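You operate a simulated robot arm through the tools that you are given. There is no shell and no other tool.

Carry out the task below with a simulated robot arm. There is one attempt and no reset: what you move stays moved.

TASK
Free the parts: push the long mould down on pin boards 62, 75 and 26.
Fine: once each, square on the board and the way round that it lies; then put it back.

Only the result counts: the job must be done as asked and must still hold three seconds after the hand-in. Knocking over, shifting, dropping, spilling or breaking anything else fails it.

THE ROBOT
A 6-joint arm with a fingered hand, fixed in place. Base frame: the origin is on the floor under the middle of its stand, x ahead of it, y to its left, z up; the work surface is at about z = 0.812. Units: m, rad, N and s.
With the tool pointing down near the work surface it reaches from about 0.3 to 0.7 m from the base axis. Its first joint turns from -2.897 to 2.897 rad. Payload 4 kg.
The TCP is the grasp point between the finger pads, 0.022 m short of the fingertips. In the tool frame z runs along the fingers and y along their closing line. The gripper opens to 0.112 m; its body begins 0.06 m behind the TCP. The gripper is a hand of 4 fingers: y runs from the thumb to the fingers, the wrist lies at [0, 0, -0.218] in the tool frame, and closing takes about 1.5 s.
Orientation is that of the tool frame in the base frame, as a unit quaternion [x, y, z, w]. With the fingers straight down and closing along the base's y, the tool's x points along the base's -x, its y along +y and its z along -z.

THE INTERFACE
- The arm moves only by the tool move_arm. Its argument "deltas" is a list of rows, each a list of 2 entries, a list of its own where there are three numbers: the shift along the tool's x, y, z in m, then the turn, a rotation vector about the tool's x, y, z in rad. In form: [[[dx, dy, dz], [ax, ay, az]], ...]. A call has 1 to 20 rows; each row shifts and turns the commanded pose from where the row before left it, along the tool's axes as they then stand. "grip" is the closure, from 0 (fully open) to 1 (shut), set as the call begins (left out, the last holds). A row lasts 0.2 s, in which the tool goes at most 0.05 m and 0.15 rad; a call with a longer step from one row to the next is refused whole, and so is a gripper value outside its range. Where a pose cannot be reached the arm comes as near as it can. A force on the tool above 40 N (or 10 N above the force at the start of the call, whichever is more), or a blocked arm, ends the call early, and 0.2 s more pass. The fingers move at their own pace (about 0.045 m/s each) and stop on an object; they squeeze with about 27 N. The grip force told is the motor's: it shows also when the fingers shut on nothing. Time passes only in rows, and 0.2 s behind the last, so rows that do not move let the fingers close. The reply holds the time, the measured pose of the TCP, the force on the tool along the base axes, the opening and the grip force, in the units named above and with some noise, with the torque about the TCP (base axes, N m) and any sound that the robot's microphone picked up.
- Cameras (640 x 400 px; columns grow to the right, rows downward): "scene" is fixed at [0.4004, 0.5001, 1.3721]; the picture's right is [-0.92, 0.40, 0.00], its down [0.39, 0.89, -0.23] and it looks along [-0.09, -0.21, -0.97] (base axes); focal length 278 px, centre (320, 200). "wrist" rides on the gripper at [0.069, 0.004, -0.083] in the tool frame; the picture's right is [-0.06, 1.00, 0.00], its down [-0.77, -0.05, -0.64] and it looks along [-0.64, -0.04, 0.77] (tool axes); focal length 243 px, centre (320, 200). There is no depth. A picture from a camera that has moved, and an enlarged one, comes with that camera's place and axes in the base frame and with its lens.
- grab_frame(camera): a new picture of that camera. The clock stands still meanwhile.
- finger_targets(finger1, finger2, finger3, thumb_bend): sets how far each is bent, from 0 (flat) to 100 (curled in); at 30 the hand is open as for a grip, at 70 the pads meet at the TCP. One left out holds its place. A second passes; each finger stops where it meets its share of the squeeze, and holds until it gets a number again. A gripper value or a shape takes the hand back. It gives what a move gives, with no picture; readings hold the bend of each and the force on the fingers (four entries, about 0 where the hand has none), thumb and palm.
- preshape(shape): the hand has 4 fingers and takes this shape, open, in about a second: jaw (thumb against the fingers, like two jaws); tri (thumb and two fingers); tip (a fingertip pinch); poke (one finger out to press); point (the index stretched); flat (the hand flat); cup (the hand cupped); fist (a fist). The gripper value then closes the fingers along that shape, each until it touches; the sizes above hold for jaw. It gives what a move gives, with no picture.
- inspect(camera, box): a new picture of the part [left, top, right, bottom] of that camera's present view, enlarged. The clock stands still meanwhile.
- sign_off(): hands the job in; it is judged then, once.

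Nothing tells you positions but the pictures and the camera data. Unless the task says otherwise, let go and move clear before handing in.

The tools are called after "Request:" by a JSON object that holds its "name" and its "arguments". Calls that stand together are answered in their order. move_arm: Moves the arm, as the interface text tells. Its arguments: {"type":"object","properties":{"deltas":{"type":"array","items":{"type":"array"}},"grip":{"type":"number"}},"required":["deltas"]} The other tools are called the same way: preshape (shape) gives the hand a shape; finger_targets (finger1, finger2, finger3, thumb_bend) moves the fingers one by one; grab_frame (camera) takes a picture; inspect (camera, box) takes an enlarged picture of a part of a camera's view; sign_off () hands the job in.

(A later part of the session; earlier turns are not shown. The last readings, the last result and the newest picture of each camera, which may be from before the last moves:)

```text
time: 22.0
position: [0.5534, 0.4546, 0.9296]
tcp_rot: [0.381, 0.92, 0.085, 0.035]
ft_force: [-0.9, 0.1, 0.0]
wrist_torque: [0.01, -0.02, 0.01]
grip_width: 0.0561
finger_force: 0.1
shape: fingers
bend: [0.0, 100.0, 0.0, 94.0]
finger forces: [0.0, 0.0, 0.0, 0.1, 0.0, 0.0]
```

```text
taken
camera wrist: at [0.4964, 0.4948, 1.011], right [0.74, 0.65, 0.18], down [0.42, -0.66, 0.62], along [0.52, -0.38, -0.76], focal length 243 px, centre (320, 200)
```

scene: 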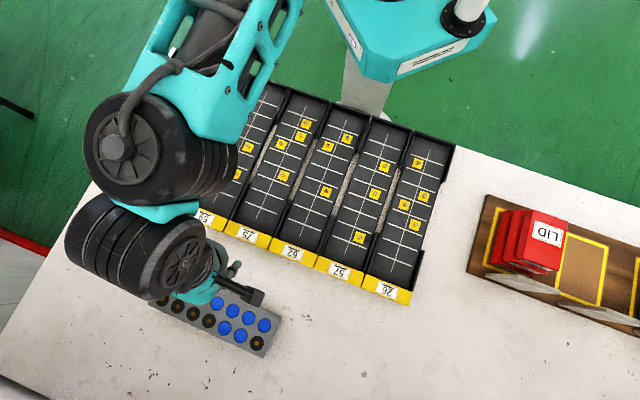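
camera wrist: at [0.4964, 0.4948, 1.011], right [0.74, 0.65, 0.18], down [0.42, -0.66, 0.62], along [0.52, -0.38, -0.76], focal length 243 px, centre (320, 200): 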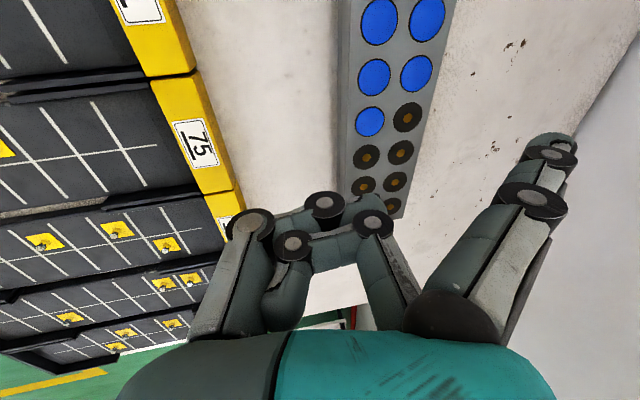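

Straight fingers splay outward too high to hook. I'll look at the poke shape.

Request:
{"name": "preshape", "arguments": {"shape": "poke"}}

Request:
{"name": "grab_frame", "arguments": {"camera": "wrist"}}

Request:
{"name": "inspect", "arguments": {"camera": "scene", "box": [140, 220, 300, 360]}}

```text
time: 22.9
position: [0.555, 0.4537, 0.9264]
tcp_rot: [0.381, 0.92, 0.084, 0.035]
ft_force: [0.6, -0.3, 0.1]
wrist_torque: [0.0, -0.02, 0.01]
grip_width: 0.0
finger_force: 0.0
shape: poke
bend: [100.0, 100.0, 100.0, 47.0]
finger forces: [0.0, 0.0, 0.0, 0.0, 0.1, 0.0]
```

```text
taken
camera wrist: at [0.4964, 0.4949, 1.011], right [0.74, 0.65, 0.18], down [0.42, -0.66, 0.62], along [0.52, -0.38, -0.76], focal length 243 px, centre (320, 200)
```

wrist: 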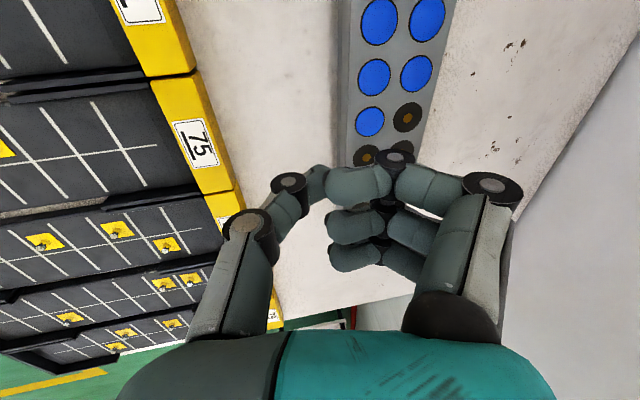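

```text
2.86 times, centred on (220, 290) of scene
camera zoom: at [0.4004, 0.5001, 1.3721], right [-0.92, 0.4, 0.0], down [0.39, 0.89, -0.23], along [-0.09, -0.21, -0.97], focal length 795 px, centre (606, -57)
```

zoom: 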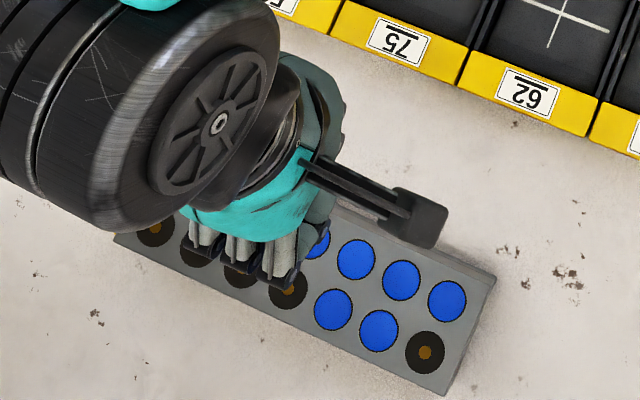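

Poke just curls the fingers up. I'll check the flat and cup shapes for one where the fingers reach down on the far side with the thumb out of the way.

Request:
{"name": "preshape", "arguments": {"shape": "flat"}}

Request:
{"name": "grab_frame", "arguments": {"camera": "wrist"}}

Request:
{"name": "preshape", "arguments": {"shape": "cup"}}

Request:
{"name": "grab_frame", "arguments": {"camera": "wrist"}}

```text
time: 23.8
position: [0.5535, 0.4524, 0.9275]
tcp_rot: [0.381, 0.92, 0.084, 0.035]
ft_force: [-0.6, 0.1, 0.2]
wrist_torque: [-0.01, 0.0, 0.01]
grip_width: 0.1059
finger_force: 0.1
shape: flat
bend: [15.0, 0.0, 15.0, 22.0]
finger forces: [0.0, 0.1, 0.0, 0.0, 0.1, 0.0]
```

```text
taken
camera wrist: at [0.4964, 0.4948, 1.011], right [0.74, 0.65, 0.18], down [0.42, -0.66, 0.62], along [0.52, -0.38, -0.76], focal length 243 px, centre (320, 200)
```

wrist: 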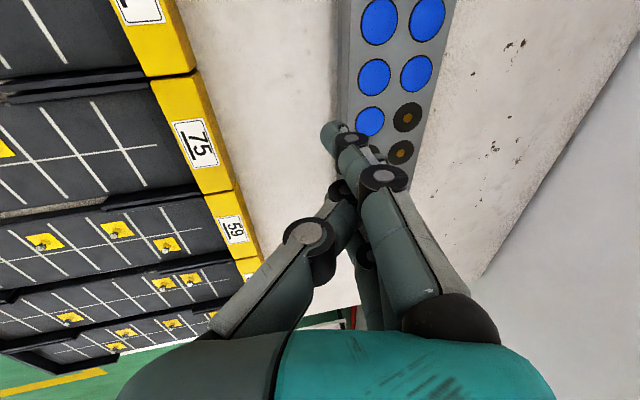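

```text
time: 24.7
position: [0.5528, 0.4537, 0.9277]
tcp_rot: [0.381, 0.92, 0.084, 0.035]
ft_force: [-0.2, 0.5, -1.0]
wrist_torque: [0.01, 0.02, 0.02]
grip_width: 0.0594
finger_force: 0.0
shape: cup
bend: [4.0, 0.0, 4.0, 26.0]
finger forces: [0.1, 0.1, 0.1, 0.0, 0.0, 0.0]
```

```text
taken
camera wrist: at [0.4964, 0.4948, 1.011], right [0.74, 0.65, 0.18], down [0.42, -0.66, 0.62], along [0.52, -0.38, -0.76], focal length 243 px, centre (320, 200)
```

wrist: 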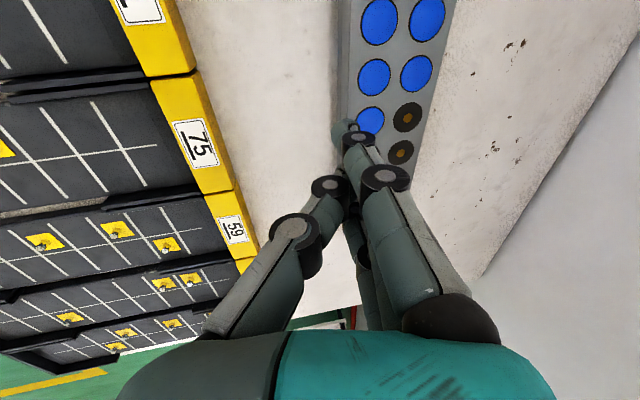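

In the flat shape the fingers bundle tightly along the tool axis. The cheapest way to bring the mould nearer is to press lightly on its top with that bundle and drag it inward by friction, so I'll try that.

Request:
{"name": "preshape", "arguments": {"shape": "flat"}}

Request:
{"name": "move_arm", "arguments": {"deltas": [[[0, 0, 0], [-0.025, 0, 0]], [[0, 0, 0], [-0.025, 0, 0]], [[-0.0007, 0.013, 0.0177], [0, 0, 0]], [[-0.0007, 0.013, 0.0177], [0, 0, 0]], [[-0.0007, 0.013, 0.0177], [0, 0, 0]], [[0, 0, 0], [0, 0, 0]]]}}

Request:
{"name": "grab_frame", "arguments": {"camera": "wrist"}}

Request:
{"name": "inspect", "arguments": {"camera": "scene", "box": [130, 220, 320, 360]}}

```text
time: 25.6
position: [0.554, 0.4538, 0.9282]
tcp_rot: [0.382, 0.92, 0.084, 0.035]
ft_force: [-0.5, 0.0, 0.2]
wrist_torque: [-0.02, -0.01, -0.02]
grip_width: 0.0
finger_force: 0.2
shape: flat
bend: [14.0, 0.0, 14.0, 22.0]
finger forces: [0.0, 0.1, 0.1, 0.1, 0.0, 0.0]
```

```text
time: 27.0
position: [0.5849, 0.4813, 0.8837]
tcp_rot: [0.38, 0.918, 0.107, 0.045]
ft_force: [-0.1, 0.5, -0.7]
wrist_torque: [-0.01, -0.03, 0.05]
grip_width: 0.0
finger_force: 0.0
shape: flat
bend: [14.0, 0.0, 14.0, 22.0]
finger forces: [0.0, 0.1, 0.0, 0.0, 0.1, 0.1]
out of reach, approached as far as the arm can: row 5
```

```text
taken
camera wrist: at [0.5252, 0.5192, 0.966], right [0.73, 0.64, 0.23], down [0.4, -0.68, 0.61], along [0.55, -0.36, -0.76], focal length 243 px, centre (320, 200)
```

wrist: 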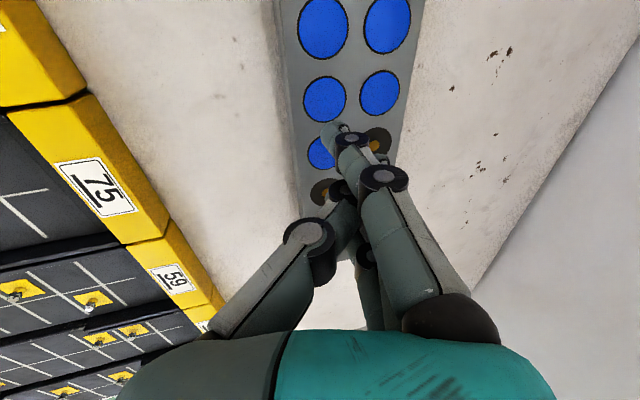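

```text
2.86 times, centred on (225, 290) of scene
camera zoom: at [0.4004, 0.5001, 1.3721], right [-0.92, 0.4, 0.0], down [0.39, 0.89, -0.23], along [-0.09, -0.21, -0.97], focal length 795 px, centre (591, -57)
```

zoom: 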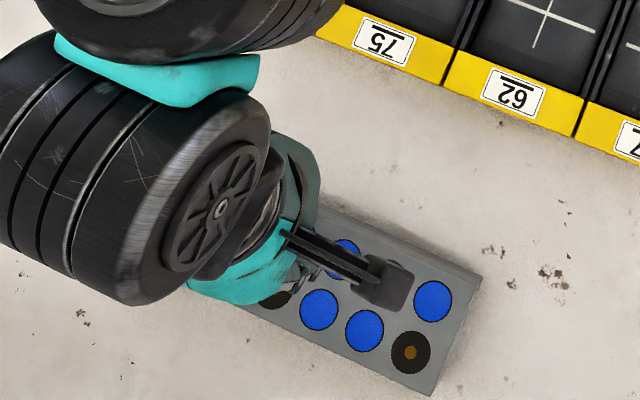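

The bundle is over the mould's near half. I'll go down gently to touch its top.

Request:
{"name": "move_arm", "arguments": {"deltas": [[[0, 0, 0.004], [0, 0, 0]], [[0, 0, 0.004], [0, 0, 0]], [[0, 0, 0.003], [0, 0, 0]], [[0, 0, 0.002], [0, 0, 0]], [[0, 0, 0], [0, 0, 0]]]}}

```text
time: 28.2
position: [0.5862, 0.4839, 0.8724]
tcp_rot: [0.381, 0.917, 0.107, 0.044]
ft_force: [-0.8, -0.3, -0.9]
wrist_torque: [0.03, 0.02, -0.01]
grip_width: 0.0004
finger_force: 0.0
shape: flat
bend: [14.0, 0.0, 14.0, 22.0]
finger forces: [0.0, 0.0, 0.0, 0.0, 0.1, 0.0]
```

Request:
{"name": "move_arm", "arguments": {"deltas": [[[0, 0, 0.002], [0, 0, 0]], [[0, 0, 0.002], [0, 0, 0]], [[0, 0, 0.002], [0, 0, 0]], [[0, 0, 0], [0, 0, 0]]]}}

```text
time: 29.2
position: [0.586, 0.4827, 0.8682]
tcp_rot: [0.381, 0.917, 0.108, 0.044]
ft_force: [0.4, 0.0, -0.4]
wrist_torque: [0.01, -0.04, -0.02]
grip_width: 0.0
finger_force: 0.1
shape: flat
bend: [14.0, 0.0, 14.0, 22.0]
finger forces: [0.0, 0.0, 0.0, 0.0, 0.0, 0.0]
out of reach, approached as far as the arm can: row 2
```

No contact yet. I'll keep going down in 2 mm world steps.

Request:
{"name": "move_arm", "arguments": {"deltas": [[[0, -0.0008, 0.002], [0, 0, 0]], [[0, -0.0008, 0.002], [0, 0, 0]], [[0, -0.0008, 0.002], [0, 0, 0]], [[0, 0, 0], [0, 0, 0]]]}}

```text
time: 30.2
position: [0.5866, 0.4826, 0.8617]
tcp_rot: [0.38, 0.918, 0.107, 0.044]
ft_force: [0.5, 0.5, -0.4]
wrist_torque: [0.01, 0.0, 0.01]
grip_width: 0.0
finger_force: 0.1
shape: flat
bend: [14.0, 0.0, 14.0, 22.0]
finger forces: [0.0, 0.1, 0.0, 0.1, 0.1, 0.0]
```

Request:
{"name": "move_arm", "arguments": {"deltas": [[[0, -0.0005, 0.002], [0, 0, 0]], [[0, -0.0005, 0.002], [0, 0, 0]], [[0, 0, 0], [0, 0, 0]]]}}

Request:
{"name": "grab_frame", "arguments": {"camera": "wrist"}}

```text
time: 31.0
position: [0.5856, 0.4829, 0.8594]
tcp_rot: [0.38, 0.918, 0.109, 0.045]
ft_force: [-1.4, 0.4, 8.7]
wrist_torque: [0.14, -0.06, 0.01]
grip_width: 0.0003
finger_force: 0.1
shape: flat
bend: [15.0, 0.0, 15.0, 22.0]
finger forces: [4.7, 0.1, 3.7, 0.0, 0.1, 0.0]
```

```text
taken
camera wrist: at [0.5261, 0.5213, 0.9406], right [0.73, 0.64, 0.23], down [0.4, -0.68, 0.61], along [0.55, -0.35, -0.75], focal length 243 px, centre (320, 200)
```

wrist: 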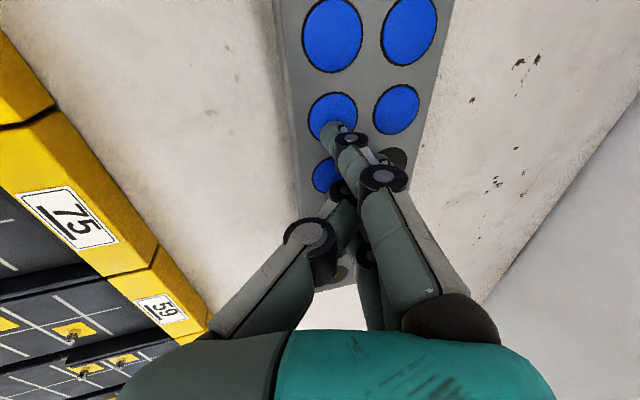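

Two fingertips now touch the top with about 9 N. I'll press slightly more and drag 15 mm inward to see if the mould follows.

Request:
{"name": "move_arm", "arguments": {"deltas": [[[0, -0.0002, 0.0008], [0, 0, 0]], [[0, -0.00487, -0.00115], [0, 0, 0]], [[0, -0.00487, -0.00115], [0, 0, 0]], [[0, -0.00487, -0.00115], [0, 0, 0]], [[0, 0, 0], [0, 0, 0]]]}}

Request:
{"name": "grab_frame", "arguments": {"camera": "wrist"}}

Request:
{"name": "inspect", "arguments": {"camera": "scene", "box": [130, 220, 320, 360]}}

```text
time: 32.2
position: [0.5756, 0.4719, 0.8581]
tcp_rot: [0.379, 0.918, 0.108, 0.045]
ft_force: [1.5, 5.2, 11.2]
wrist_torque: [0.29, -0.22, 0.02]
grip_width: 0.0
finger_force: 0.0
shape: flat
bend: [8.0, 0.0, 9.0, 22.0]
finger forces: [5.5, 0.0, 5.2, 0.0, 0.0, 0.1]
```

```text
taken
camera wrist: at [0.5153, 0.5102, 0.9398], right [0.73, 0.64, 0.23], down [0.4, -0.68, 0.61], along [0.55, -0.35, -0.76], focal length 243 px, centre (320, 200)
```

wrist: 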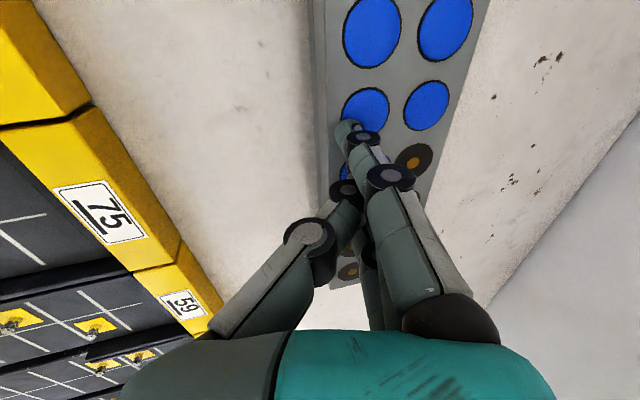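

```text
2.86 times, centred on (225, 290) of scene
camera zoom: at [0.4004, 0.5001, 1.3721], right [-0.92, 0.4, 0.0], down [0.39, 0.89, -0.23], along [-0.09, -0.21, -0.97], focal length 795 px, centre (591, -57)
```

zoom: 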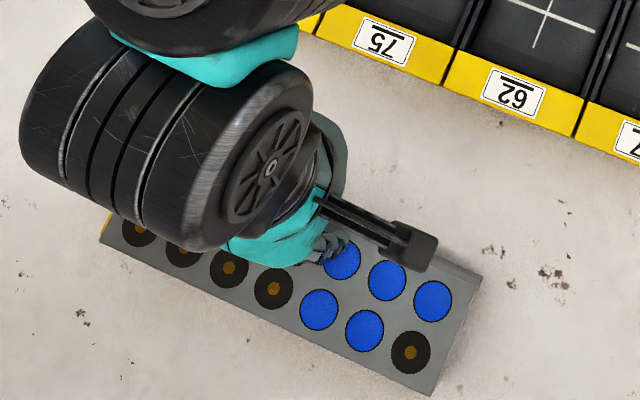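

The fingers flexed but the mould hasn't moved yet. I'll press a bit more and keep dragging.

Request:
{"name": "move_arm", "arguments": {"deltas": [[[0, -0.0003, 0.0012], [0, 0, 0]], [[0, -0.00487, -0.00115], [0, 0, 0]], [[0, -0.00487, -0.00115], [0, 0, 0]], [[0, -0.00487, -0.00115], [0, 0, 0]], [[0, -0.00487, -0.00115], [0, 0, 0]], [[0, 0, 0], [0, 0, 0]]]}}

Request:
{"name": "inspect", "arguments": {"camera": "scene", "box": [130, 220, 320, 360]}}

Request:
{"name": "grab_frame", "arguments": {"camera": "wrist"}}

```text
time: 33.6
position: [0.5603, 0.4573, 0.8559]
tcp_rot: [0.38, 0.917, 0.109, 0.045]
ft_force: [2.4, 1.1, 19.1]
wrist_torque: [0.45, -0.47, 0.01]
grip_width: 0.0
finger_force: 0.1
shape: flat
bend: [3.0, 0.0, 3.0, 22.0]
finger forces: [8.5, 0.0, 9.6, 0.0, 0.0, 0.1]
```

```text
2.86 times, centred on (225, 290) of scene
camera zoom: at [0.4004, 0.5001, 1.3721], right [-0.92, 0.4, 0.0], down [0.39, 0.89, -0.23], along [-0.09, -0.21, -0.97], focal length 795 px, centre (591, -57)
```

zoom: 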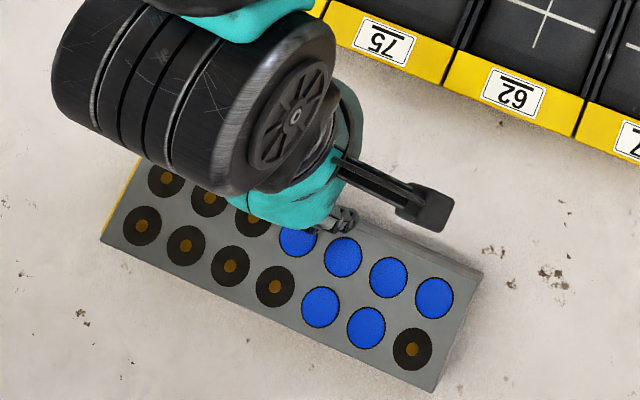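

```text
taken
camera wrist: at [0.5013, 0.4961, 0.9386], right [0.73, 0.64, 0.23], down [0.4, -0.68, 0.61], along [0.55, -0.36, -0.75], focal length 243 px, centre (320, 200)
```

wrist: 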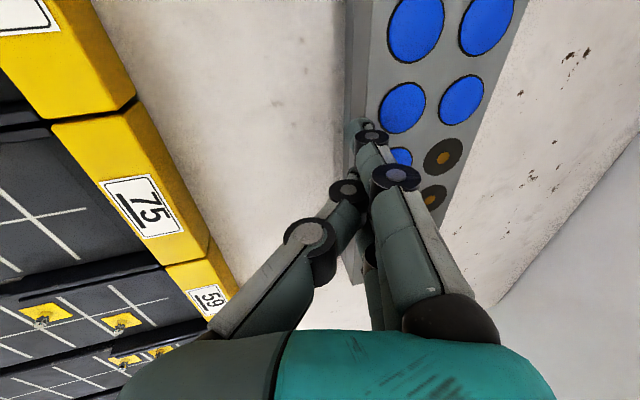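

Friction only shifted it a couple of millimetres, so that won't do. The thumb reaches deeper than the fingers, so I'll turn the hand half round and put the thumb on the far side to hook the mould. First I'll rise, retreat and straighten.

Request:
{"name": "move_arm", "arguments": {"deltas": [[[0, 0.0069, -0.0292], [0, 0, 0]], [[0, 0.0069, -0.0292], [0, 0, 0]], [[0, -0.0275, -0.0142], [0, 0, 0]], [[0, -0.0275, -0.0142], [0, 0, 0]], [[0, -0.0275, -0.0142], [0, 0, 0]], [[0, -0.0275, -0.0142], [0, 0, 0]], [[0, 0, 0], [0.117, 0, 0]], [[0, 0, 0], [0.117, 0, 0]], [[0, 0, 0], [0, 0, 0]]]}}

Request:
{"name": "inspect", "arguments": {"camera": "scene", "box": [130, 220, 320, 360]}}

```text
time: 35.6
position: [0.4749, 0.3723, 0.9443]
tcp_rot: [0.381, 0.925, 0.0, 0.0]
ft_force: [0.0, -0.8, -0.4]
wrist_torque: [-0.01, 0.0, -0.02]
grip_width: 0.0
finger_force: 0.1
shape: flat
bend: [14.0, 0.0, 14.0, 22.0]
finger forces: [0.0, 0.0, 0.0, 0.0, 0.1, 0.1]
```

```text
2.86 times, centred on (225, 290) of scene
camera zoom: at [0.4004, 0.5001, 1.3721], right [-0.92, 0.4, 0.0], down [0.39, 0.89, -0.23], along [-0.09, -0.21, -0.97], focal length 795 px, centre (591, -57)
```

zoom: 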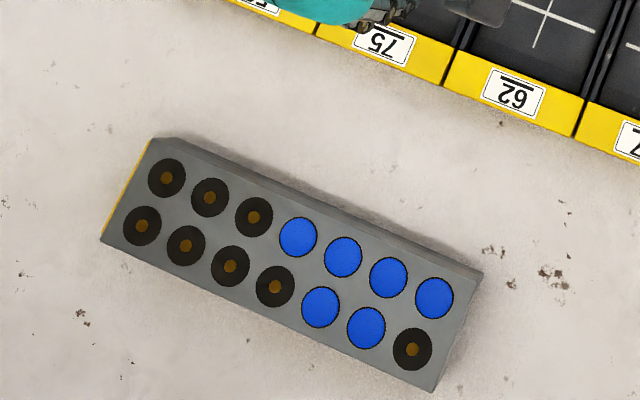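

The mould sits unharmed and square, about 32 mm outward of where it was. Now I'll turn the hand half round above the boards.

Request:
{"name": "move_arm", "arguments": {"deltas": [[[0, 0, -0.005], [0, 0, 0.149]], [[0, 0, -0.005], [0, 0, 0.149]], [[0, 0, 0], [0, 0, 0.149]], [[0, 0, 0], [0, 0, 0.149]], [[0, 0, 0], [0, 0, 0.149]], [[0, 0, 0], [0, 0, 0.149]], [[0, 0, 0], [0, 0, 0.149]], [[0, 0, 0], [0, 0, 0.149]], [[0, 0, 0], [0, 0, 0.149]], [[0, 0, 0], [0, 0, 0.149]], [[0, 0, 0], [0, 0, 0]]]}}

```text
time: 38.0
position: [0.4769, 0.3734, 0.9559]
tcp_rot: [0.908, 0.419, -0.001, 0.001]
ft_force: [0.4, 0.1, 0.6]
wrist_torque: [-0.01, -0.01, -0.01]
grip_width: 0.0
finger_force: 0.0
shape: flat
bend: [14.0, 0.0, 14.0, 22.0]
finger forces: [0.0, 0.0, 0.1, 0.1, 0.1, 0.0]
```

Request:
{"name": "move_arm", "arguments": {"deltas": [[[0, 0, 0], [0, 0, 0.1495]], [[0, 0, 0], [0, 0, 0.1495]], [[0, 0, 0], [0, 0, 0.1495]], [[0, 0, 0], [0, 0, 0.1495]], [[0, 0, 0], [0, 0, 0.1495]], [[0, 0, 0], [0, 0, 0.1495]], [[0, 0, 0], [0, 0, 0.1495]], [[0, 0, 0], [0, 0, 0.1495]], [[0, 0, 0], [0, 0, 0.1495]], [[0, 0, 0], [0, 0, 0.1495]], [[0, 0, 0], [0, 0, 0.1495]], [[0, 0, 0], [0, 0, 0]]]}}

Request:
{"name": "preshape", "arguments": {"shape": "jaw"}}

Request:
{"name": "grab_frame", "arguments": {"camera": "wrist"}}

Request:
{"name": "grab_frame", "arguments": {"camera": "scene"}}

```text
time: 40.6
position: [0.479, 0.3686, 0.9559]
tcp_rot: [0.926, -0.378, 0.004, 0.002]
ft_force: [-0.4, 0.8, -0.3]
wrist_torque: [-0.02, 0.01, -0.01]
grip_width: 0.0
finger_force: 0.1
shape: flat
bend: [14.0, 0.0, 14.0, 22.0]
finger forces: [0.0, 0.0, 0.1, 0.1, 0.0, 0.1]
out of reach, approached as far as the arm can: row 11
```

```text
time: 41.5
position: [0.479, 0.3676, 0.9553]
tcp_rot: [0.926, -0.376, 0.003, 0.001]
ft_force: [-0.6, -0.1, 0.8]
wrist_torque: [0.0, 0.0, 0.01]
grip_width: 0.112
finger_force: 0.2
shape: jaw
bend: [30.0, 30.0, 30.0, 30.0]
finger forces: [0.0, 0.0, 0.0, 0.0, 0.0, 0.1]
```

```text
taken
camera wrist: at [0.5254, 0.3174, 1.0398], right [-0.74, -0.67, 0.0], down [-0.52, 0.57, 0.64], along [-0.43, 0.47, -0.77], focal length 243 px, centre (320, 200)
```

wrist: 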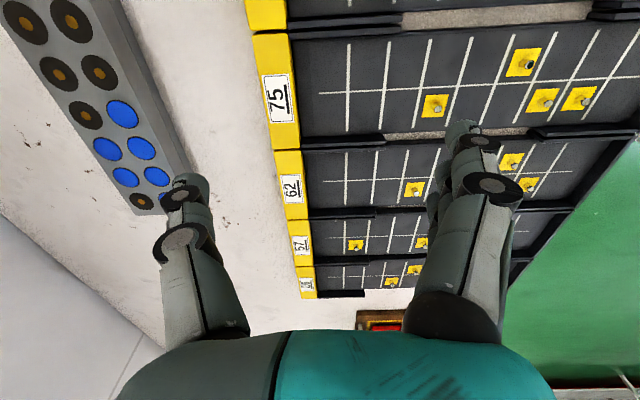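

```text
taken
```

scene: 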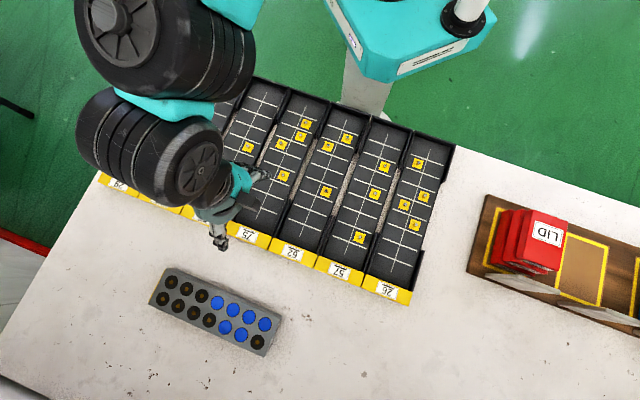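

The half turn worked, with the wrist about at its limit, and the thumb is now on the far side. I'll curl the fingers, open the thumb, and go out over the mould with a tilt.

Request:
{"name": "finger_targets", "arguments": {"finger1": 100, "finger2": 100, "finger3": 100, "thumb_bend": 10}}

Request:
{"name": "move_arm", "arguments": {"deltas": [[[-0.001, -0.045, 0], [0, 0, -0.038]], [[-0.001, -0.045, 0], [0, 0, 0]], [[0, 0, 0], [0.116, 0, 0]], [[0, 0, 0], [0.116, 0, 0]], [[-0.001, -0.0162, 0.0227], [0, 0, 0]], [[-0.001, -0.0162, 0.0227], [0, 0, 0]], [[-0.001, -0.0162, 0.0], [0, 0, 0]], [[0, 0, 0], [0, 0, 0]]]}}

Request:
{"name": "grab_frame", "arguments": {"camera": "wrist"}}

Request:
{"name": "inspect", "arguments": {"camera": "scene", "box": [130, 220, 320, 360]}}

```text
time: 42.5
position: [0.4793, 0.3685, 0.9556]
tcp_rot: [0.926, -0.377, 0.003, 0.002]
ft_force: [-0.3, 0.0, -0.2]
wrist_torque: [0.0, 0.01, 0.03]
grip_width: 0.0537
finger_force: 0.0
shape: fingers
bend: [100.0, 100.0, 100.0, 11.0]
finger forces: [0.0, 0.0, 0.0, 0.0, 0.0, 0.0]
```

```text
time: 44.3
position: [0.5859, 0.4573, 0.9187]
tcp_rot: [0.928, -0.355, 0.05, -0.103]
ft_force: [-0.1, -0.4, 0.4]
wrist_torque: [-0.03, 0.02, 0.01]
grip_width: 0.0537
finger_force: 0.1
shape: fingers
bend: [100.0, 100.0, 100.0, 10.0]
finger forces: [0.1, 0.1, 0.1, 0.0, 0.1, 0.0]
out of reach, approached as far as the arm can: row 4, 5, 6, 7
```

```text
taken
camera wrist: at [0.6193, 0.3943, 1.0007], right [-0.69, -0.68, -0.23], down [-0.64, 0.45, 0.62], along [-0.32, 0.58, -0.75], focal length 243 px, centre (320, 200)
```

wrist: 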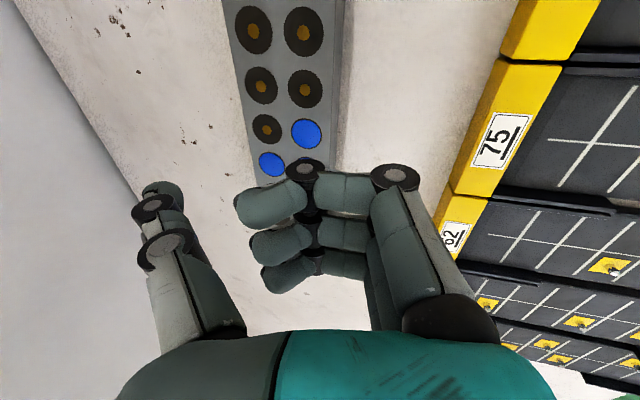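

```text
2.86 times, centred on (225, 290) of scene
camera zoom: at [0.4004, 0.5001, 1.3721], right [-0.92, 0.4, 0.0], down [0.39, 0.89, -0.23], along [-0.09, -0.21, -0.97], focal length 795 px, centre (591, -57)
```

zoom: 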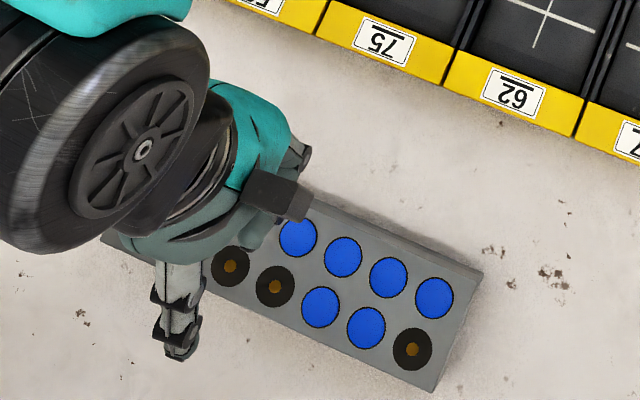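

The thumb is nearly past the far edge, and I'm about 16 mm off along the length. I'll centre along the mould and extend outward a bit more before lowering.

Request:
{"name": "move_arm", "arguments": {"deltas": [[[-0.0079, -0.004, 0.004], [0, 0, 0]], [[-0.0079, -0.004, 0.004], [0, 0, 0]], [[0, -0.004, 0.004], [0, 0, 0]], [[0, -0.004, 0.004], [0, 0, 0]], [[0, 0, 0], [0, 0, 0]]]}}

Request:
{"name": "grab_frame", "arguments": {"camera": "wrist"}}

Request:
{"name": "inspect", "arguments": {"camera": "scene", "box": [130, 220, 320, 360]}}

```text
time: 45.5
position: [0.5894, 0.4568, 0.9047]
tcp_rot: [0.927, -0.356, 0.049, -0.104]
ft_force: [-1.0, -0.5, 0.3]
wrist_torque: [-0.02, -0.01, 0.04]
grip_width: 0.0538
finger_force: 0.0
shape: fingers
bend: [100.0, 100.0, 100.0, 10.0]
finger forces: [0.0, 0.1, 0.1, 0.0, 0.1, 0.1]
out of reach, approached as far as the arm can: row 1, 2, 3, 4
```

```text
taken
camera wrist: at [0.6231, 0.3949, 0.9861], right [-0.7, -0.68, -0.23], down [-0.64, 0.45, 0.62], along [-0.32, 0.58, -0.75], focal length 243 px, centre (320, 200)
```

wrist: 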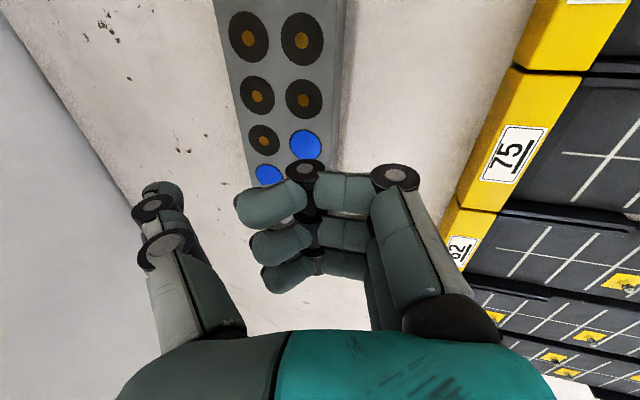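

```text
2.86 times, centred on (225, 290) of scene
camera zoom: at [0.4004, 0.5001, 1.3721], right [-0.92, 0.4, 0.0], down [0.39, 0.89, -0.23], along [-0.09, -0.21, -0.97], focal length 795 px, centre (591, -57)
```

zoom: 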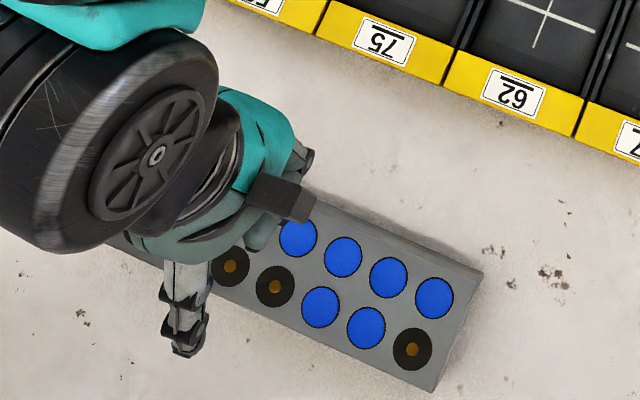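

The wrist limit blocks sideways motion, so I'll allow a few degrees of yaw and then shift sideways.

Request:
{"name": "move_arm", "arguments": {"deltas": [[[0, 0, 0], [0, 0, -0.05]], [[-0.0082, -0.003, 0.003], [0, 0, -0.02]], [[-0.0082, -0.003, 0.003], [0, 0, 0]], [[0, -0.003, 0.003], [0, 0, 0]], [[0, 0, 0], [0, 0, 0]]]}}

Request:
{"name": "grab_frame", "arguments": {"camera": "wrist"}}

Request:
{"name": "inspect", "arguments": {"camera": "scene", "box": [130, 220, 320, 360]}}

```text
time: 46.7
position: [0.5829, 0.4773, 0.8968]
tcp_rot: [0.938, -0.327, 0.044, -0.106]
ft_force: [-0.3, -0.2, 0.0]
wrist_torque: [0.0, 0.0, -0.01]
grip_width: 0.0533
finger_force: 0.1
shape: fingers
bend: [100.0, 100.0, 100.0, 10.0]
finger forces: [0.0, 0.1, 0.0, 0.1, 0.1, 0.0]
```

```text
taken
camera wrist: at [0.6223, 0.4164, 0.9789], right [-0.65, -0.72, -0.23], down [-0.67, 0.41, 0.62], along [-0.36, 0.56, -0.75], focal length 243 px, centre (320, 200)
```

wrist: 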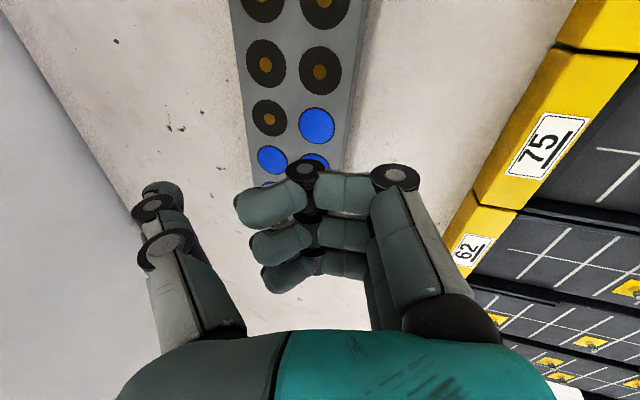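

```text
2.86 times, centred on (225, 290) of scene
camera zoom: at [0.4004, 0.5001, 1.3721], right [-0.92, 0.4, 0.0], down [0.39, 0.89, -0.23], along [-0.09, -0.21, -0.97], focal length 795 px, centre (591, -57)
```

zoom: 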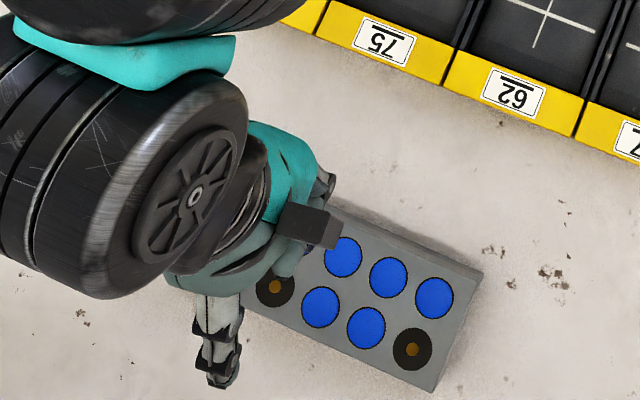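

Position is good, but the curled fingers would touch the mould's top early. The poke shape keeps them tucked further in, so I'll use that with the thumb opened out, then look.

Request:
{"name": "preshape", "arguments": {"shape": "poke"}}

Request:
{"name": "finger_targets", "arguments": {"thumb_bend": 10}}

Request:
{"name": "grab_frame", "arguments": {"camera": "wrist"}}

```text
time: 47.6
position: [0.5825, 0.4764, 0.897]
tcp_rot: [0.938, -0.326, 0.046, -0.105]
ft_force: [-0.1, 0.4, -0.7]
wrist_torque: [-0.01, -0.01, -0.01]
grip_width: 0.0
finger_force: 0.1
shape: poke
bend: [100.0, 100.0, 100.0, 47.0]
finger forces: [0.0, 0.1, 0.0, 0.0, 0.0, 0.0]
```

```text
time: 48.6
position: [0.5836, 0.4776, 0.8972]
tcp_rot: [0.938, -0.328, 0.045, -0.105]
ft_force: [-0.4, 1.0, 0.9]
wrist_torque: [0.04, -0.02, 0.01]
grip_width: 0.0743
finger_force: 0.1
shape: fingers
bend: [100.0, 100.0, 100.0, 11.0]
finger forces: [0.1, 0.0, 0.1, 0.0, 0.0, 0.0]
```

```text
taken
camera wrist: at [0.6223, 0.4163, 0.9788], right [-0.65, -0.72, -0.23], down [-0.67, 0.41, 0.62], along [-0.36, 0.56, -0.75], focal length 243 px, centre (320, 200)
```

wrist: 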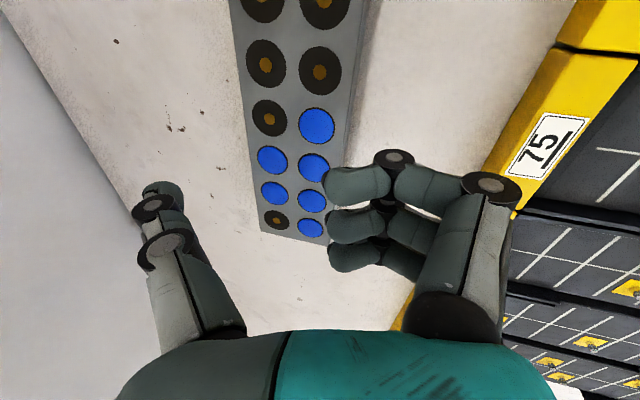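

The fingers are tucked inward and the thumb is out beyond the far edge. I'll lower partway and check clearance on the far side.

Request:
{"name": "move_arm", "arguments": {"deltas": [[[0.003, 0.003, 0.013], [-0.01, 0, 0]], [[0.003, 0.003, 0.013], [-0.01, 0, 0]], [[0.003, 0.0025, 0.012], [0, 0, 0]], [[0, 0, 0], [0, 0, 0]]]}}

Request:
{"name": "grab_frame", "arguments": {"camera": "wrist"}}

Request:
{"name": "inspect", "arguments": {"camera": "scene", "box": [130, 220, 320, 360]}}

```text
time: 49.6
position: [0.5899, 0.4703, 0.8597]
tcp_rot: [0.939, -0.328, 0.042, -0.096]
ft_force: [1.1, 0.9, -0.2]
wrist_torque: [0.01, -0.05, 0.01]
grip_width: 0.0749
finger_force: 0.1
shape: fingers
bend: [100.0, 100.0, 100.0, 11.0]
finger forces: [0.1, 0.1, 0.0, 0.1, 0.0, 0.1]
```

```text
taken
camera wrist: at [0.63, 0.4105, 0.941], right [-0.66, -0.73, -0.21], down [-0.66, 0.42, 0.62], along [-0.37, 0.55, -0.75], focal length 243 px, centre (320, 200)
```

wrist: 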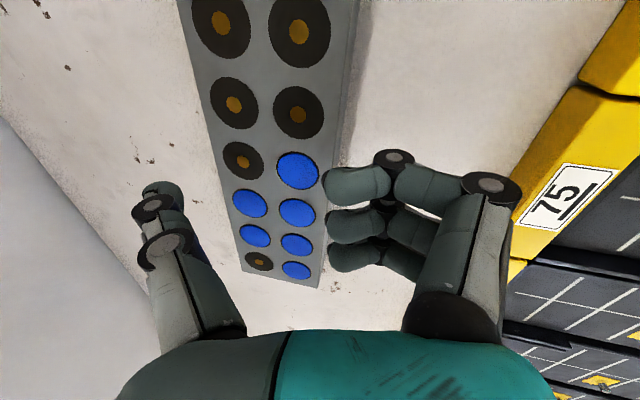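

```text
2.86 times, centred on (225, 290) of scene
camera zoom: at [0.4004, 0.5001, 1.3721], right [-0.92, 0.4, 0.0], down [0.39, 0.89, -0.23], along [-0.09, -0.21, -0.97], focal length 795 px, centre (591, -57)
```

zoom: 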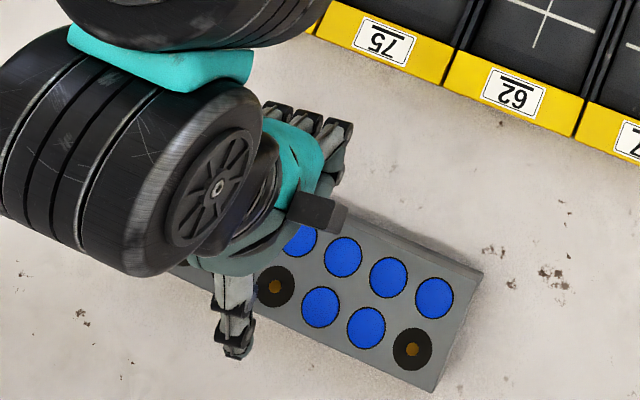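

There is clear space on both sides. I'll lower the rest of the way in small steps.

Request:
{"name": "move_arm", "arguments": {"deltas": [[[0, 0.0011, 0.005], [0, 0, 0]], [[0, 0.0011, 0.005], [0, 0, 0]], [[0, 0.0011, 0.005], [0, 0, 0]], [[0, 0.0008, 0.004], [0, 0, 0]], [[0, 0.0008, 0.004], [0, 0, 0]], [[0, 0, 0], [0, 0, 0]]]}}

Request:
{"name": "grab_frame", "arguments": {"camera": "wrist"}}

Request:
{"name": "inspect", "arguments": {"camera": "scene", "box": [130, 220, 320, 360]}}

```text
time: 51.0
position: [0.5902, 0.4702, 0.8353]
tcp_rot: [0.939, -0.328, 0.043, -0.095]
ft_force: [-0.2, -0.6, 0.8]
wrist_torque: [0.0, 0.03, 0.0]
grip_width: 0.0745
finger_force: 0.1
shape: fingers
bend: [100.0, 100.0, 100.0, 11.0]
finger forces: [0.0, 0.0, 0.0, 0.1, 0.0, 0.0]
```

```text
taken
camera wrist: at [0.6293, 0.4107, 0.917], right [-0.66, -0.73, -0.21], down [-0.66, 0.42, 0.62], along [-0.37, 0.55, -0.75], focal length 243 px, centre (320, 200)
```

wrist: 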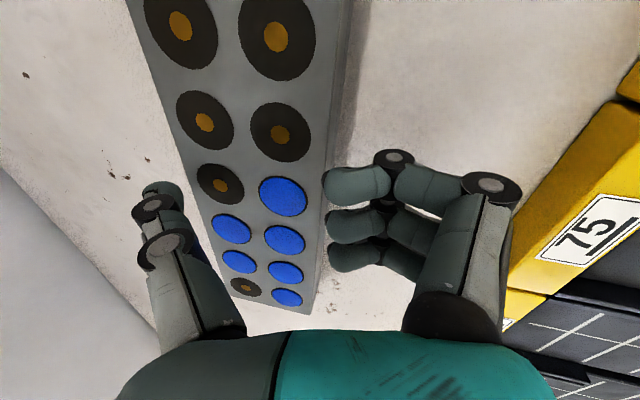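

```text
2.86 times, centred on (225, 290) of scene
camera zoom: at [0.4004, 0.5001, 1.3721], right [-0.92, 0.4, 0.0], down [0.39, 0.89, -0.23], along [-0.09, -0.21, -0.97], focal length 795 px, centre (591, -57)
```

zoom: 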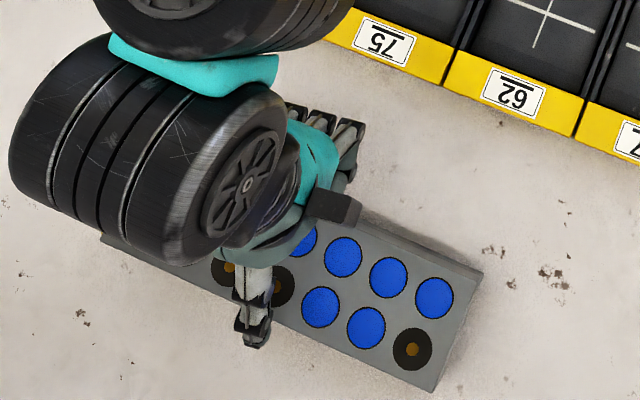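

No contact and the thumb is past the far face. I'll go 3 mm lower, then draw inward about 30 mm and look.

Request:
{"name": "move_arm", "arguments": {"deltas": [[[0, 0.0006, 0.003], [0, 0, 0]], [[-0.0006, 0.00486, -0.001], [0, 0, 0]], [[-0.0011, 0.0097, -0.0021], [0, 0, 0]], [[-0.0011, 0.0097, -0.0021], [0, 0, 0]], [[-0.0006, 0.00486, -0.001], [0, 0, 0]], [[0, 0, 0], [0, 0, 0]]]}}

Request:
{"name": "grab_frame", "arguments": {"camera": "wrist"}}

Request:
{"name": "inspect", "arguments": {"camera": "scene", "box": [130, 220, 320, 360]}}

```text
time: 52.4
position: [0.5911, 0.4669, 0.8311]
tcp_rot: [0.939, -0.327, 0.043, -0.096]
ft_force: [0.2, 0.0, -0.1]
wrist_torque: [-0.04, -0.02, -0.04]
grip_width: 0.0751
finger_force: 0.1
shape: fingers
bend: [100.0, 100.0, 100.0, 10.0]
finger forces: [0.0, 0.0, 0.0, 0.0, 0.0, 0.0]
out of reach, approached as far as the arm can: row 3, 4, 5
```

```text
taken
camera wrist: at [0.6307, 0.408, 0.9127], right [-0.66, -0.73, -0.21], down [-0.66, 0.42, 0.63], along [-0.37, 0.55, -0.75], focal length 243 px, centre (320, 200)
```

wrist: 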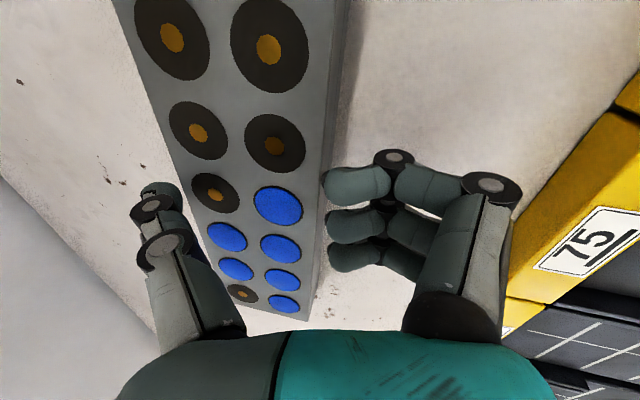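

```text
2.86 times, centred on (225, 290) of scene
camera zoom: at [0.4004, 0.5001, 1.3721], right [-0.92, 0.4, 0.0], down [0.39, 0.89, -0.23], along [-0.09, -0.21, -0.97], focal length 795 px, centre (591, -57)
```

zoom: 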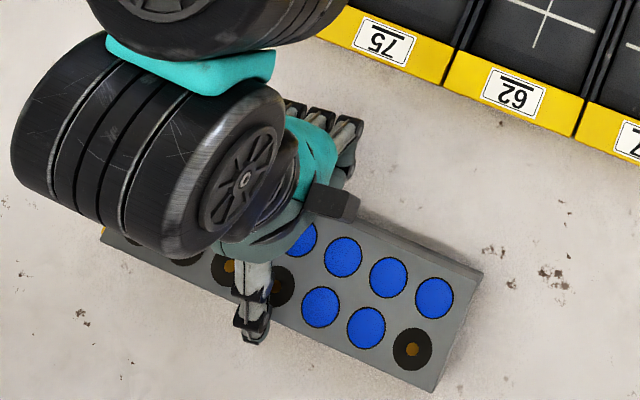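

The inward move was refused, probably by the wrist-roll limit again. I'll turn the hand a few more degrees away from that limit and try a shorter pull.

Request:
{"name": "move_arm", "arguments": {"deltas": [[[0, 0, 0], [0, 0, -0.05]], [[0, 0, 0], [0, 0, -0.05]], [[0, 0.005, -0.001], [0, 0, 0]], [[0, 0.005, -0.001], [0, 0, 0]], [[0, 0, 0], [0, 0, 0]]]}}

Request:
{"name": "inspect", "arguments": {"camera": "scene", "box": [130, 220, 320, 360]}}

```text
time: 53.6
position: [0.5814, 0.4531, 0.8309]
tcp_rot: [0.954, -0.281, 0.046, -0.095]
ft_force: [-0.2, -0.2, 0.6]
wrist_torque: [0.02, 0.04, -0.02]
grip_width: 0.0752
finger_force: 0.3
shape: fingers
bend: [100.0, 100.0, 100.0, 10.0]
finger forces: [0.1, 0.1, 0.0, 0.1, 0.3, 0.1]
```

```text
2.86 times, centred on (225, 290) of scene
camera zoom: at [0.4004, 0.5001, 1.3721], right [-0.92, 0.4, 0.0], down [0.39, 0.89, -0.23], along [-0.09, -0.21, -0.97], focal length 795 px, centre (591, -57)
```

zoom: 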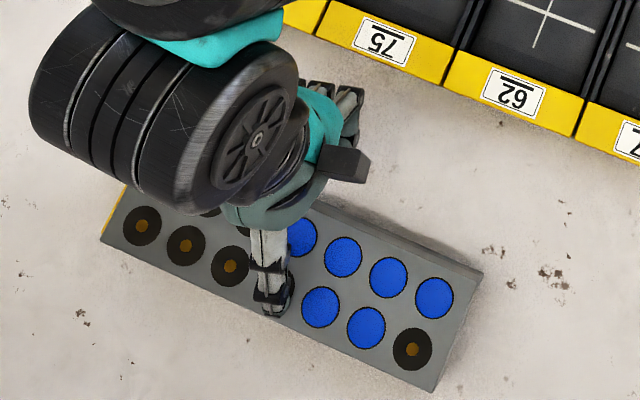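

The thumb appears to have come over the mould's top rather than behind it. I'll check with the wrist camera.

Request:
{"name": "grab_frame", "arguments": {"camera": "wrist"}}

Request:
{"name": "inspect", "arguments": {"camera": "wrist", "box": [100, 140, 260, 240]}}

Request:
{"name": "inspect", "arguments": {"camera": "scene", "box": [195, 250, 275, 300]}}

```text
taken
camera wrist: at [0.625, 0.3998, 0.9142], right [-0.58, -0.79, -0.21], down [-0.71, 0.36, 0.61], along [-0.41, 0.5, -0.77], focal length 243 px, centre (320, 200)
```

wrist: 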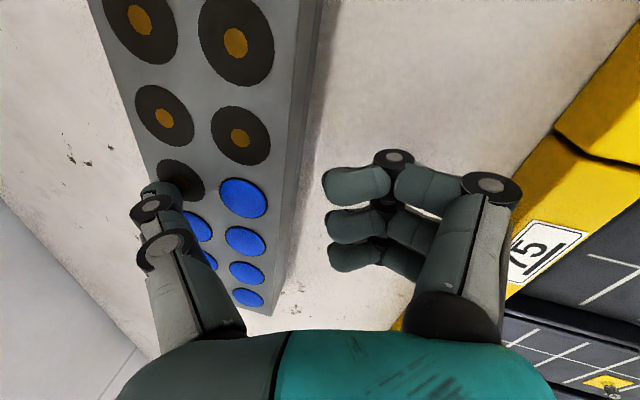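

```text
4.00 times, centred on (180, 190) of wrist
camera zoom: at [0.625, 0.3998, 0.9142], right [-0.58, -0.79, -0.21], down [-0.71, 0.36, 0.61], along [-0.41, 0.5, -0.77], focal length 970 px, centre (880, 240)
```

zoom: 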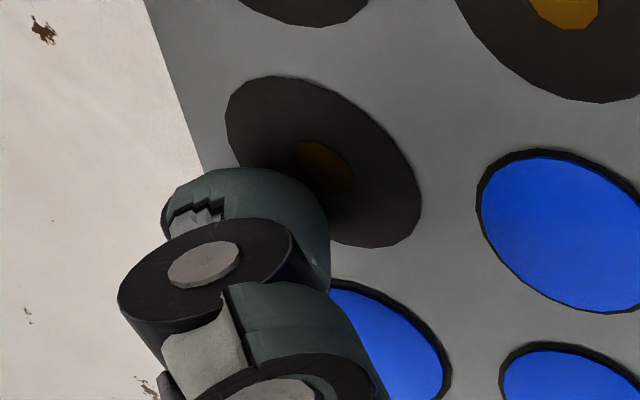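

```text
8.00 times, centred on (235, 275) of scene
camera zoom: at [0.4004, 0.5001, 1.3721], right [-0.92, 0.4, 0.0], down [0.39, 0.89, -0.23], along [-0.09, -0.21, -0.97], focal length 2227 px, centre (1000, -400)
```

zoom: 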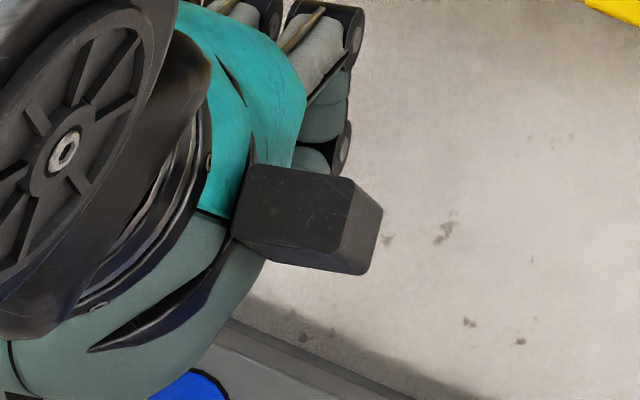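

The thumb tip rode above the mould because it's shorter than I judged. I'll go back up, retreat, and return to the unflipped hand. The better option is a thumb curled tightly away with the three fingers as hooks on the far side.

Request:
{"name": "move_arm", "arguments": {"deltas": [[[0, -0.006, -0.027], [0, 0, 0]], [[0, -0.006, -0.027], [0, 0, 0]], [[0, -0.006, -0.027], [0, 0, 0]], [[0, 0.03, -0.01], [-0.07, 0, 0]], [[0, 0.03, 0], [-0.07, 0, 0]], [[0, 0.03, 0], [-0.07, 0, -0.1]], [[0, 0.03, 0], [0, 0, -0.149]], [[0, 0, 0], [0, 0, -0.149]], [[0, 0, 0], [0, 0, -0.149]], [[0, 0, 0], [0, 0, -0.149]], [[0, 0, 0], [0, 0, -0.149]], [[0, 0, 0], [0, 0, -0.149]], [[0, 0, 0], [0, 0, -0.149]], [[0, 0, 0], [0, 0, -0.149]], [[0, 0, 0], [0, 0, -0.149]], [[0, 0, 0], [0, 0, -0.149]], [[0, 0, 0], [0, 0, 0]]]}}

Request:
{"name": "preshape", "arguments": {"shape": "fist"}}

Request:
{"name": "grab_frame", "arguments": {"camera": "wrist"}}

```text
time: 57.2
position: [0.5153, 0.3518, 0.9118]
tcp_rot: [0.874, 0.486, 0.009, 0.018]
ft_force: [1.1, -0.3, 0.1]
wrist_torque: [-0.01, -0.02, 0.02]
grip_width: 0.0752
finger_force: 0.0
shape: fingers
bend: [100.0, 100.0, 100.0, 10.0]
finger forces: [0.0, 0.0, 0.0, 0.0, 0.0, 0.1]
```

```text
time: 58.1
position: [0.5152, 0.352, 0.912]
tcp_rot: [0.874, 0.486, 0.008, 0.018]
ft_force: [0.4, 0.3, -0.5]
wrist_torque: [0.01, 0.0, 0.0]
grip_width: 0.0002
finger_force: 0.0
shape: fist
bend: [100.0, 100.0, 100.0, 55.0]
finger forces: [0.0, 0.0, 0.1, 0.0, 0.1, 0.0]
```

```text
taken
camera wrist: at [0.5534, 0.411, 0.9949], right [0.81, -0.58, 0.04], down [-0.47, -0.61, 0.64], along [-0.35, -0.54, -0.77], focal length 243 px, centre (320, 200)
```

wrist: 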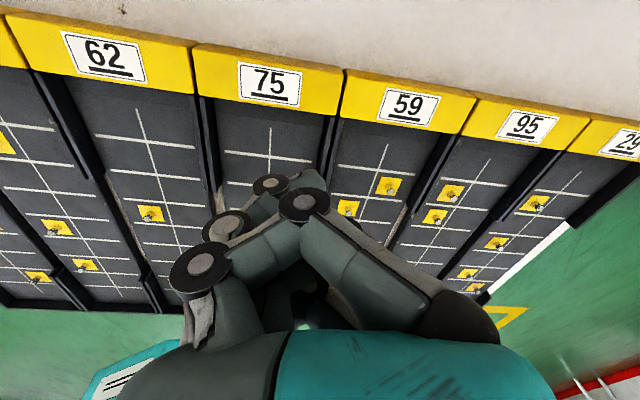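

In this view labels 62, 75, 59, 95 and 29 read clearly. I'll finish turning the hand back to the unflipped way, with fingers outward.

Request:
{"name": "move_arm", "arguments": {"deltas": [[[0, 0, -0.01], [0, 0, -0.149]], [[0, 0, -0.01], [0, 0, -0.149]], [[0, 0, 0], [0, 0, -0.149]], [[0, 0, 0], [0, 0, -0.149]], [[0, 0, 0], [0, 0, -0.149]], [[0, 0, 0], [0, 0, -0.149]], [[0, 0, 0], [0, 0, -0.149]], [[0, 0, 0], [0, 0, -0.149]], [[0, 0, 0], [0, 0, -0.149]], [[0, 0, 0], [0, 0, 0]]]}}

Request:
{"name": "preshape", "arguments": {"shape": "jaw"}}

Request:
{"name": "finger_targets", "arguments": {"finger1": 25, "finger2": 25, "finger3": 25, "thumb_bend": 0}}

Request:
{"name": "grab_frame", "arguments": {"camera": "wrist"}}

```text
time: 60.3
position: [0.5142, 0.353, 0.9313]
tcp_rot: [0.382, 0.924, -0.005, 0.019]
ft_force: [-0.2, -0.1, -1.3]
wrist_torque: [-0.01, 0.01, 0.04]
grip_width: 0.0001
finger_force: 0.1
shape: fist
bend: [100.0, 100.0, 100.0, 55.0]
finger forces: [0.0, 0.0, 0.0, 0.0, 0.1, 0.0]
```

```text
time: 61.2
position: [0.515, 0.3524, 0.9311]
tcp_rot: [0.382, 0.924, -0.004, 0.02]
ft_force: [0.6, -0.1, 0.2]
wrist_torque: [0.0, 0.0, -0.02]
grip_width: 0.1117
finger_force: 0.1
shape: jaw
bend: [30.0, 30.0, 30.0, 30.0]
finger forces: [0.0, 0.1, 0.0, 0.0, 0.1, 0.0]
```

```text
time: 62.2
position: [0.5161, 0.3538, 0.9323]
tcp_rot: [0.383, 0.924, -0.005, 0.021]
ft_force: [-0.1, 0.0, 0.2]
wrist_torque: [0.0, -0.04, 0.02]
grip_width: 0.1317
finger_force: 0.2
shape: fingers
bend: [25.0, 25.0, 25.0, 1.0]
finger forces: [0.0, 0.1, 0.0, 0.0, 0.0, 0.0]
```

```text
taken
camera wrist: at [0.4662, 0.4072, 1.0123], right [0.75, 0.66, 0.01], down [0.49, -0.56, 0.67], along [0.45, -0.5, -0.74], focal length 243 px, centre (320, 200)
```

wrist: 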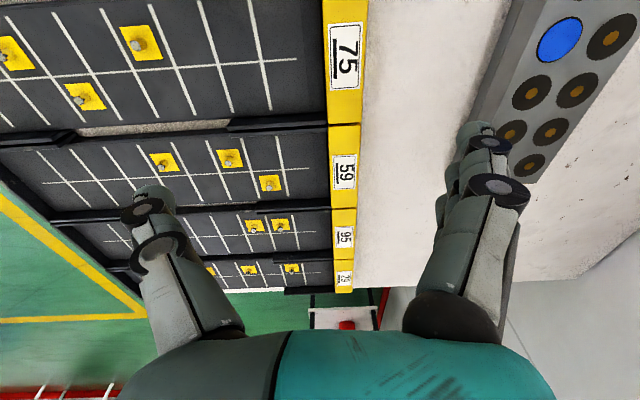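

Hand restored. Now I'll level it, move out toward the mould and tilt on the way.

Request:
{"name": "move_arm", "arguments": {"deltas": [[[0.014, 0.022, 0], [0, 0.0142, 0]], [[0.014, 0.022, 0], [0, 0.0142, 0]], [[0.012, 0.021, 0], [0, 0.0142, 0]], [[0, 0.015, 0], [-0.06, 0, 0]], [[0, 0.015, 0], [-0.06, 0, 0]], [[0, 0.015, 0], [-0.06, 0, 0]], [[0, 0.015, 0.005], [-0.054, 0, 0]], [[0, 0, 0], [0, 0, 0]]]}}

Request:
{"name": "grab_frame", "arguments": {"camera": "wrist"}}

```text
time: 64.0
position: [0.5753, 0.471, 0.9314]
tcp_rot: [0.379, 0.917, 0.111, 0.045]
ft_force: [0.8, 0.4, 0.5]
wrist_torque: [0.0, 0.0, 0.0]
grip_width: 0.1316
finger_force: 0.1
shape: fingers
bend: [25.0, 25.0, 25.0, 1.0]
finger forces: [0.1, 0.0, 0.0, 0.0, 0.0, 0.1]
```

```text
taken
camera wrist: at [0.5145, 0.5089, 1.0144], right [0.73, 0.64, 0.24], down [0.4, -0.68, 0.61], along [0.55, -0.35, -0.76], focal length 243 px, centre (320, 200)
```

wrist: 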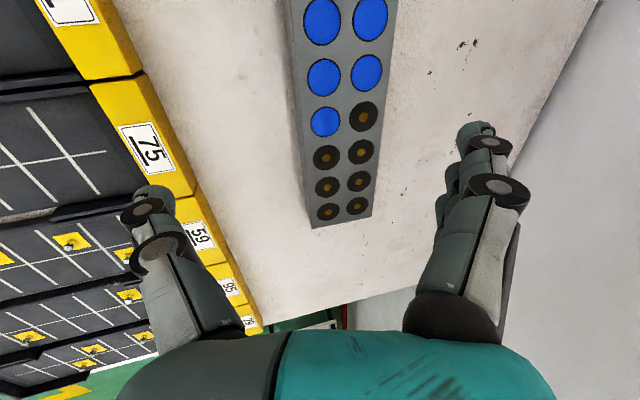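

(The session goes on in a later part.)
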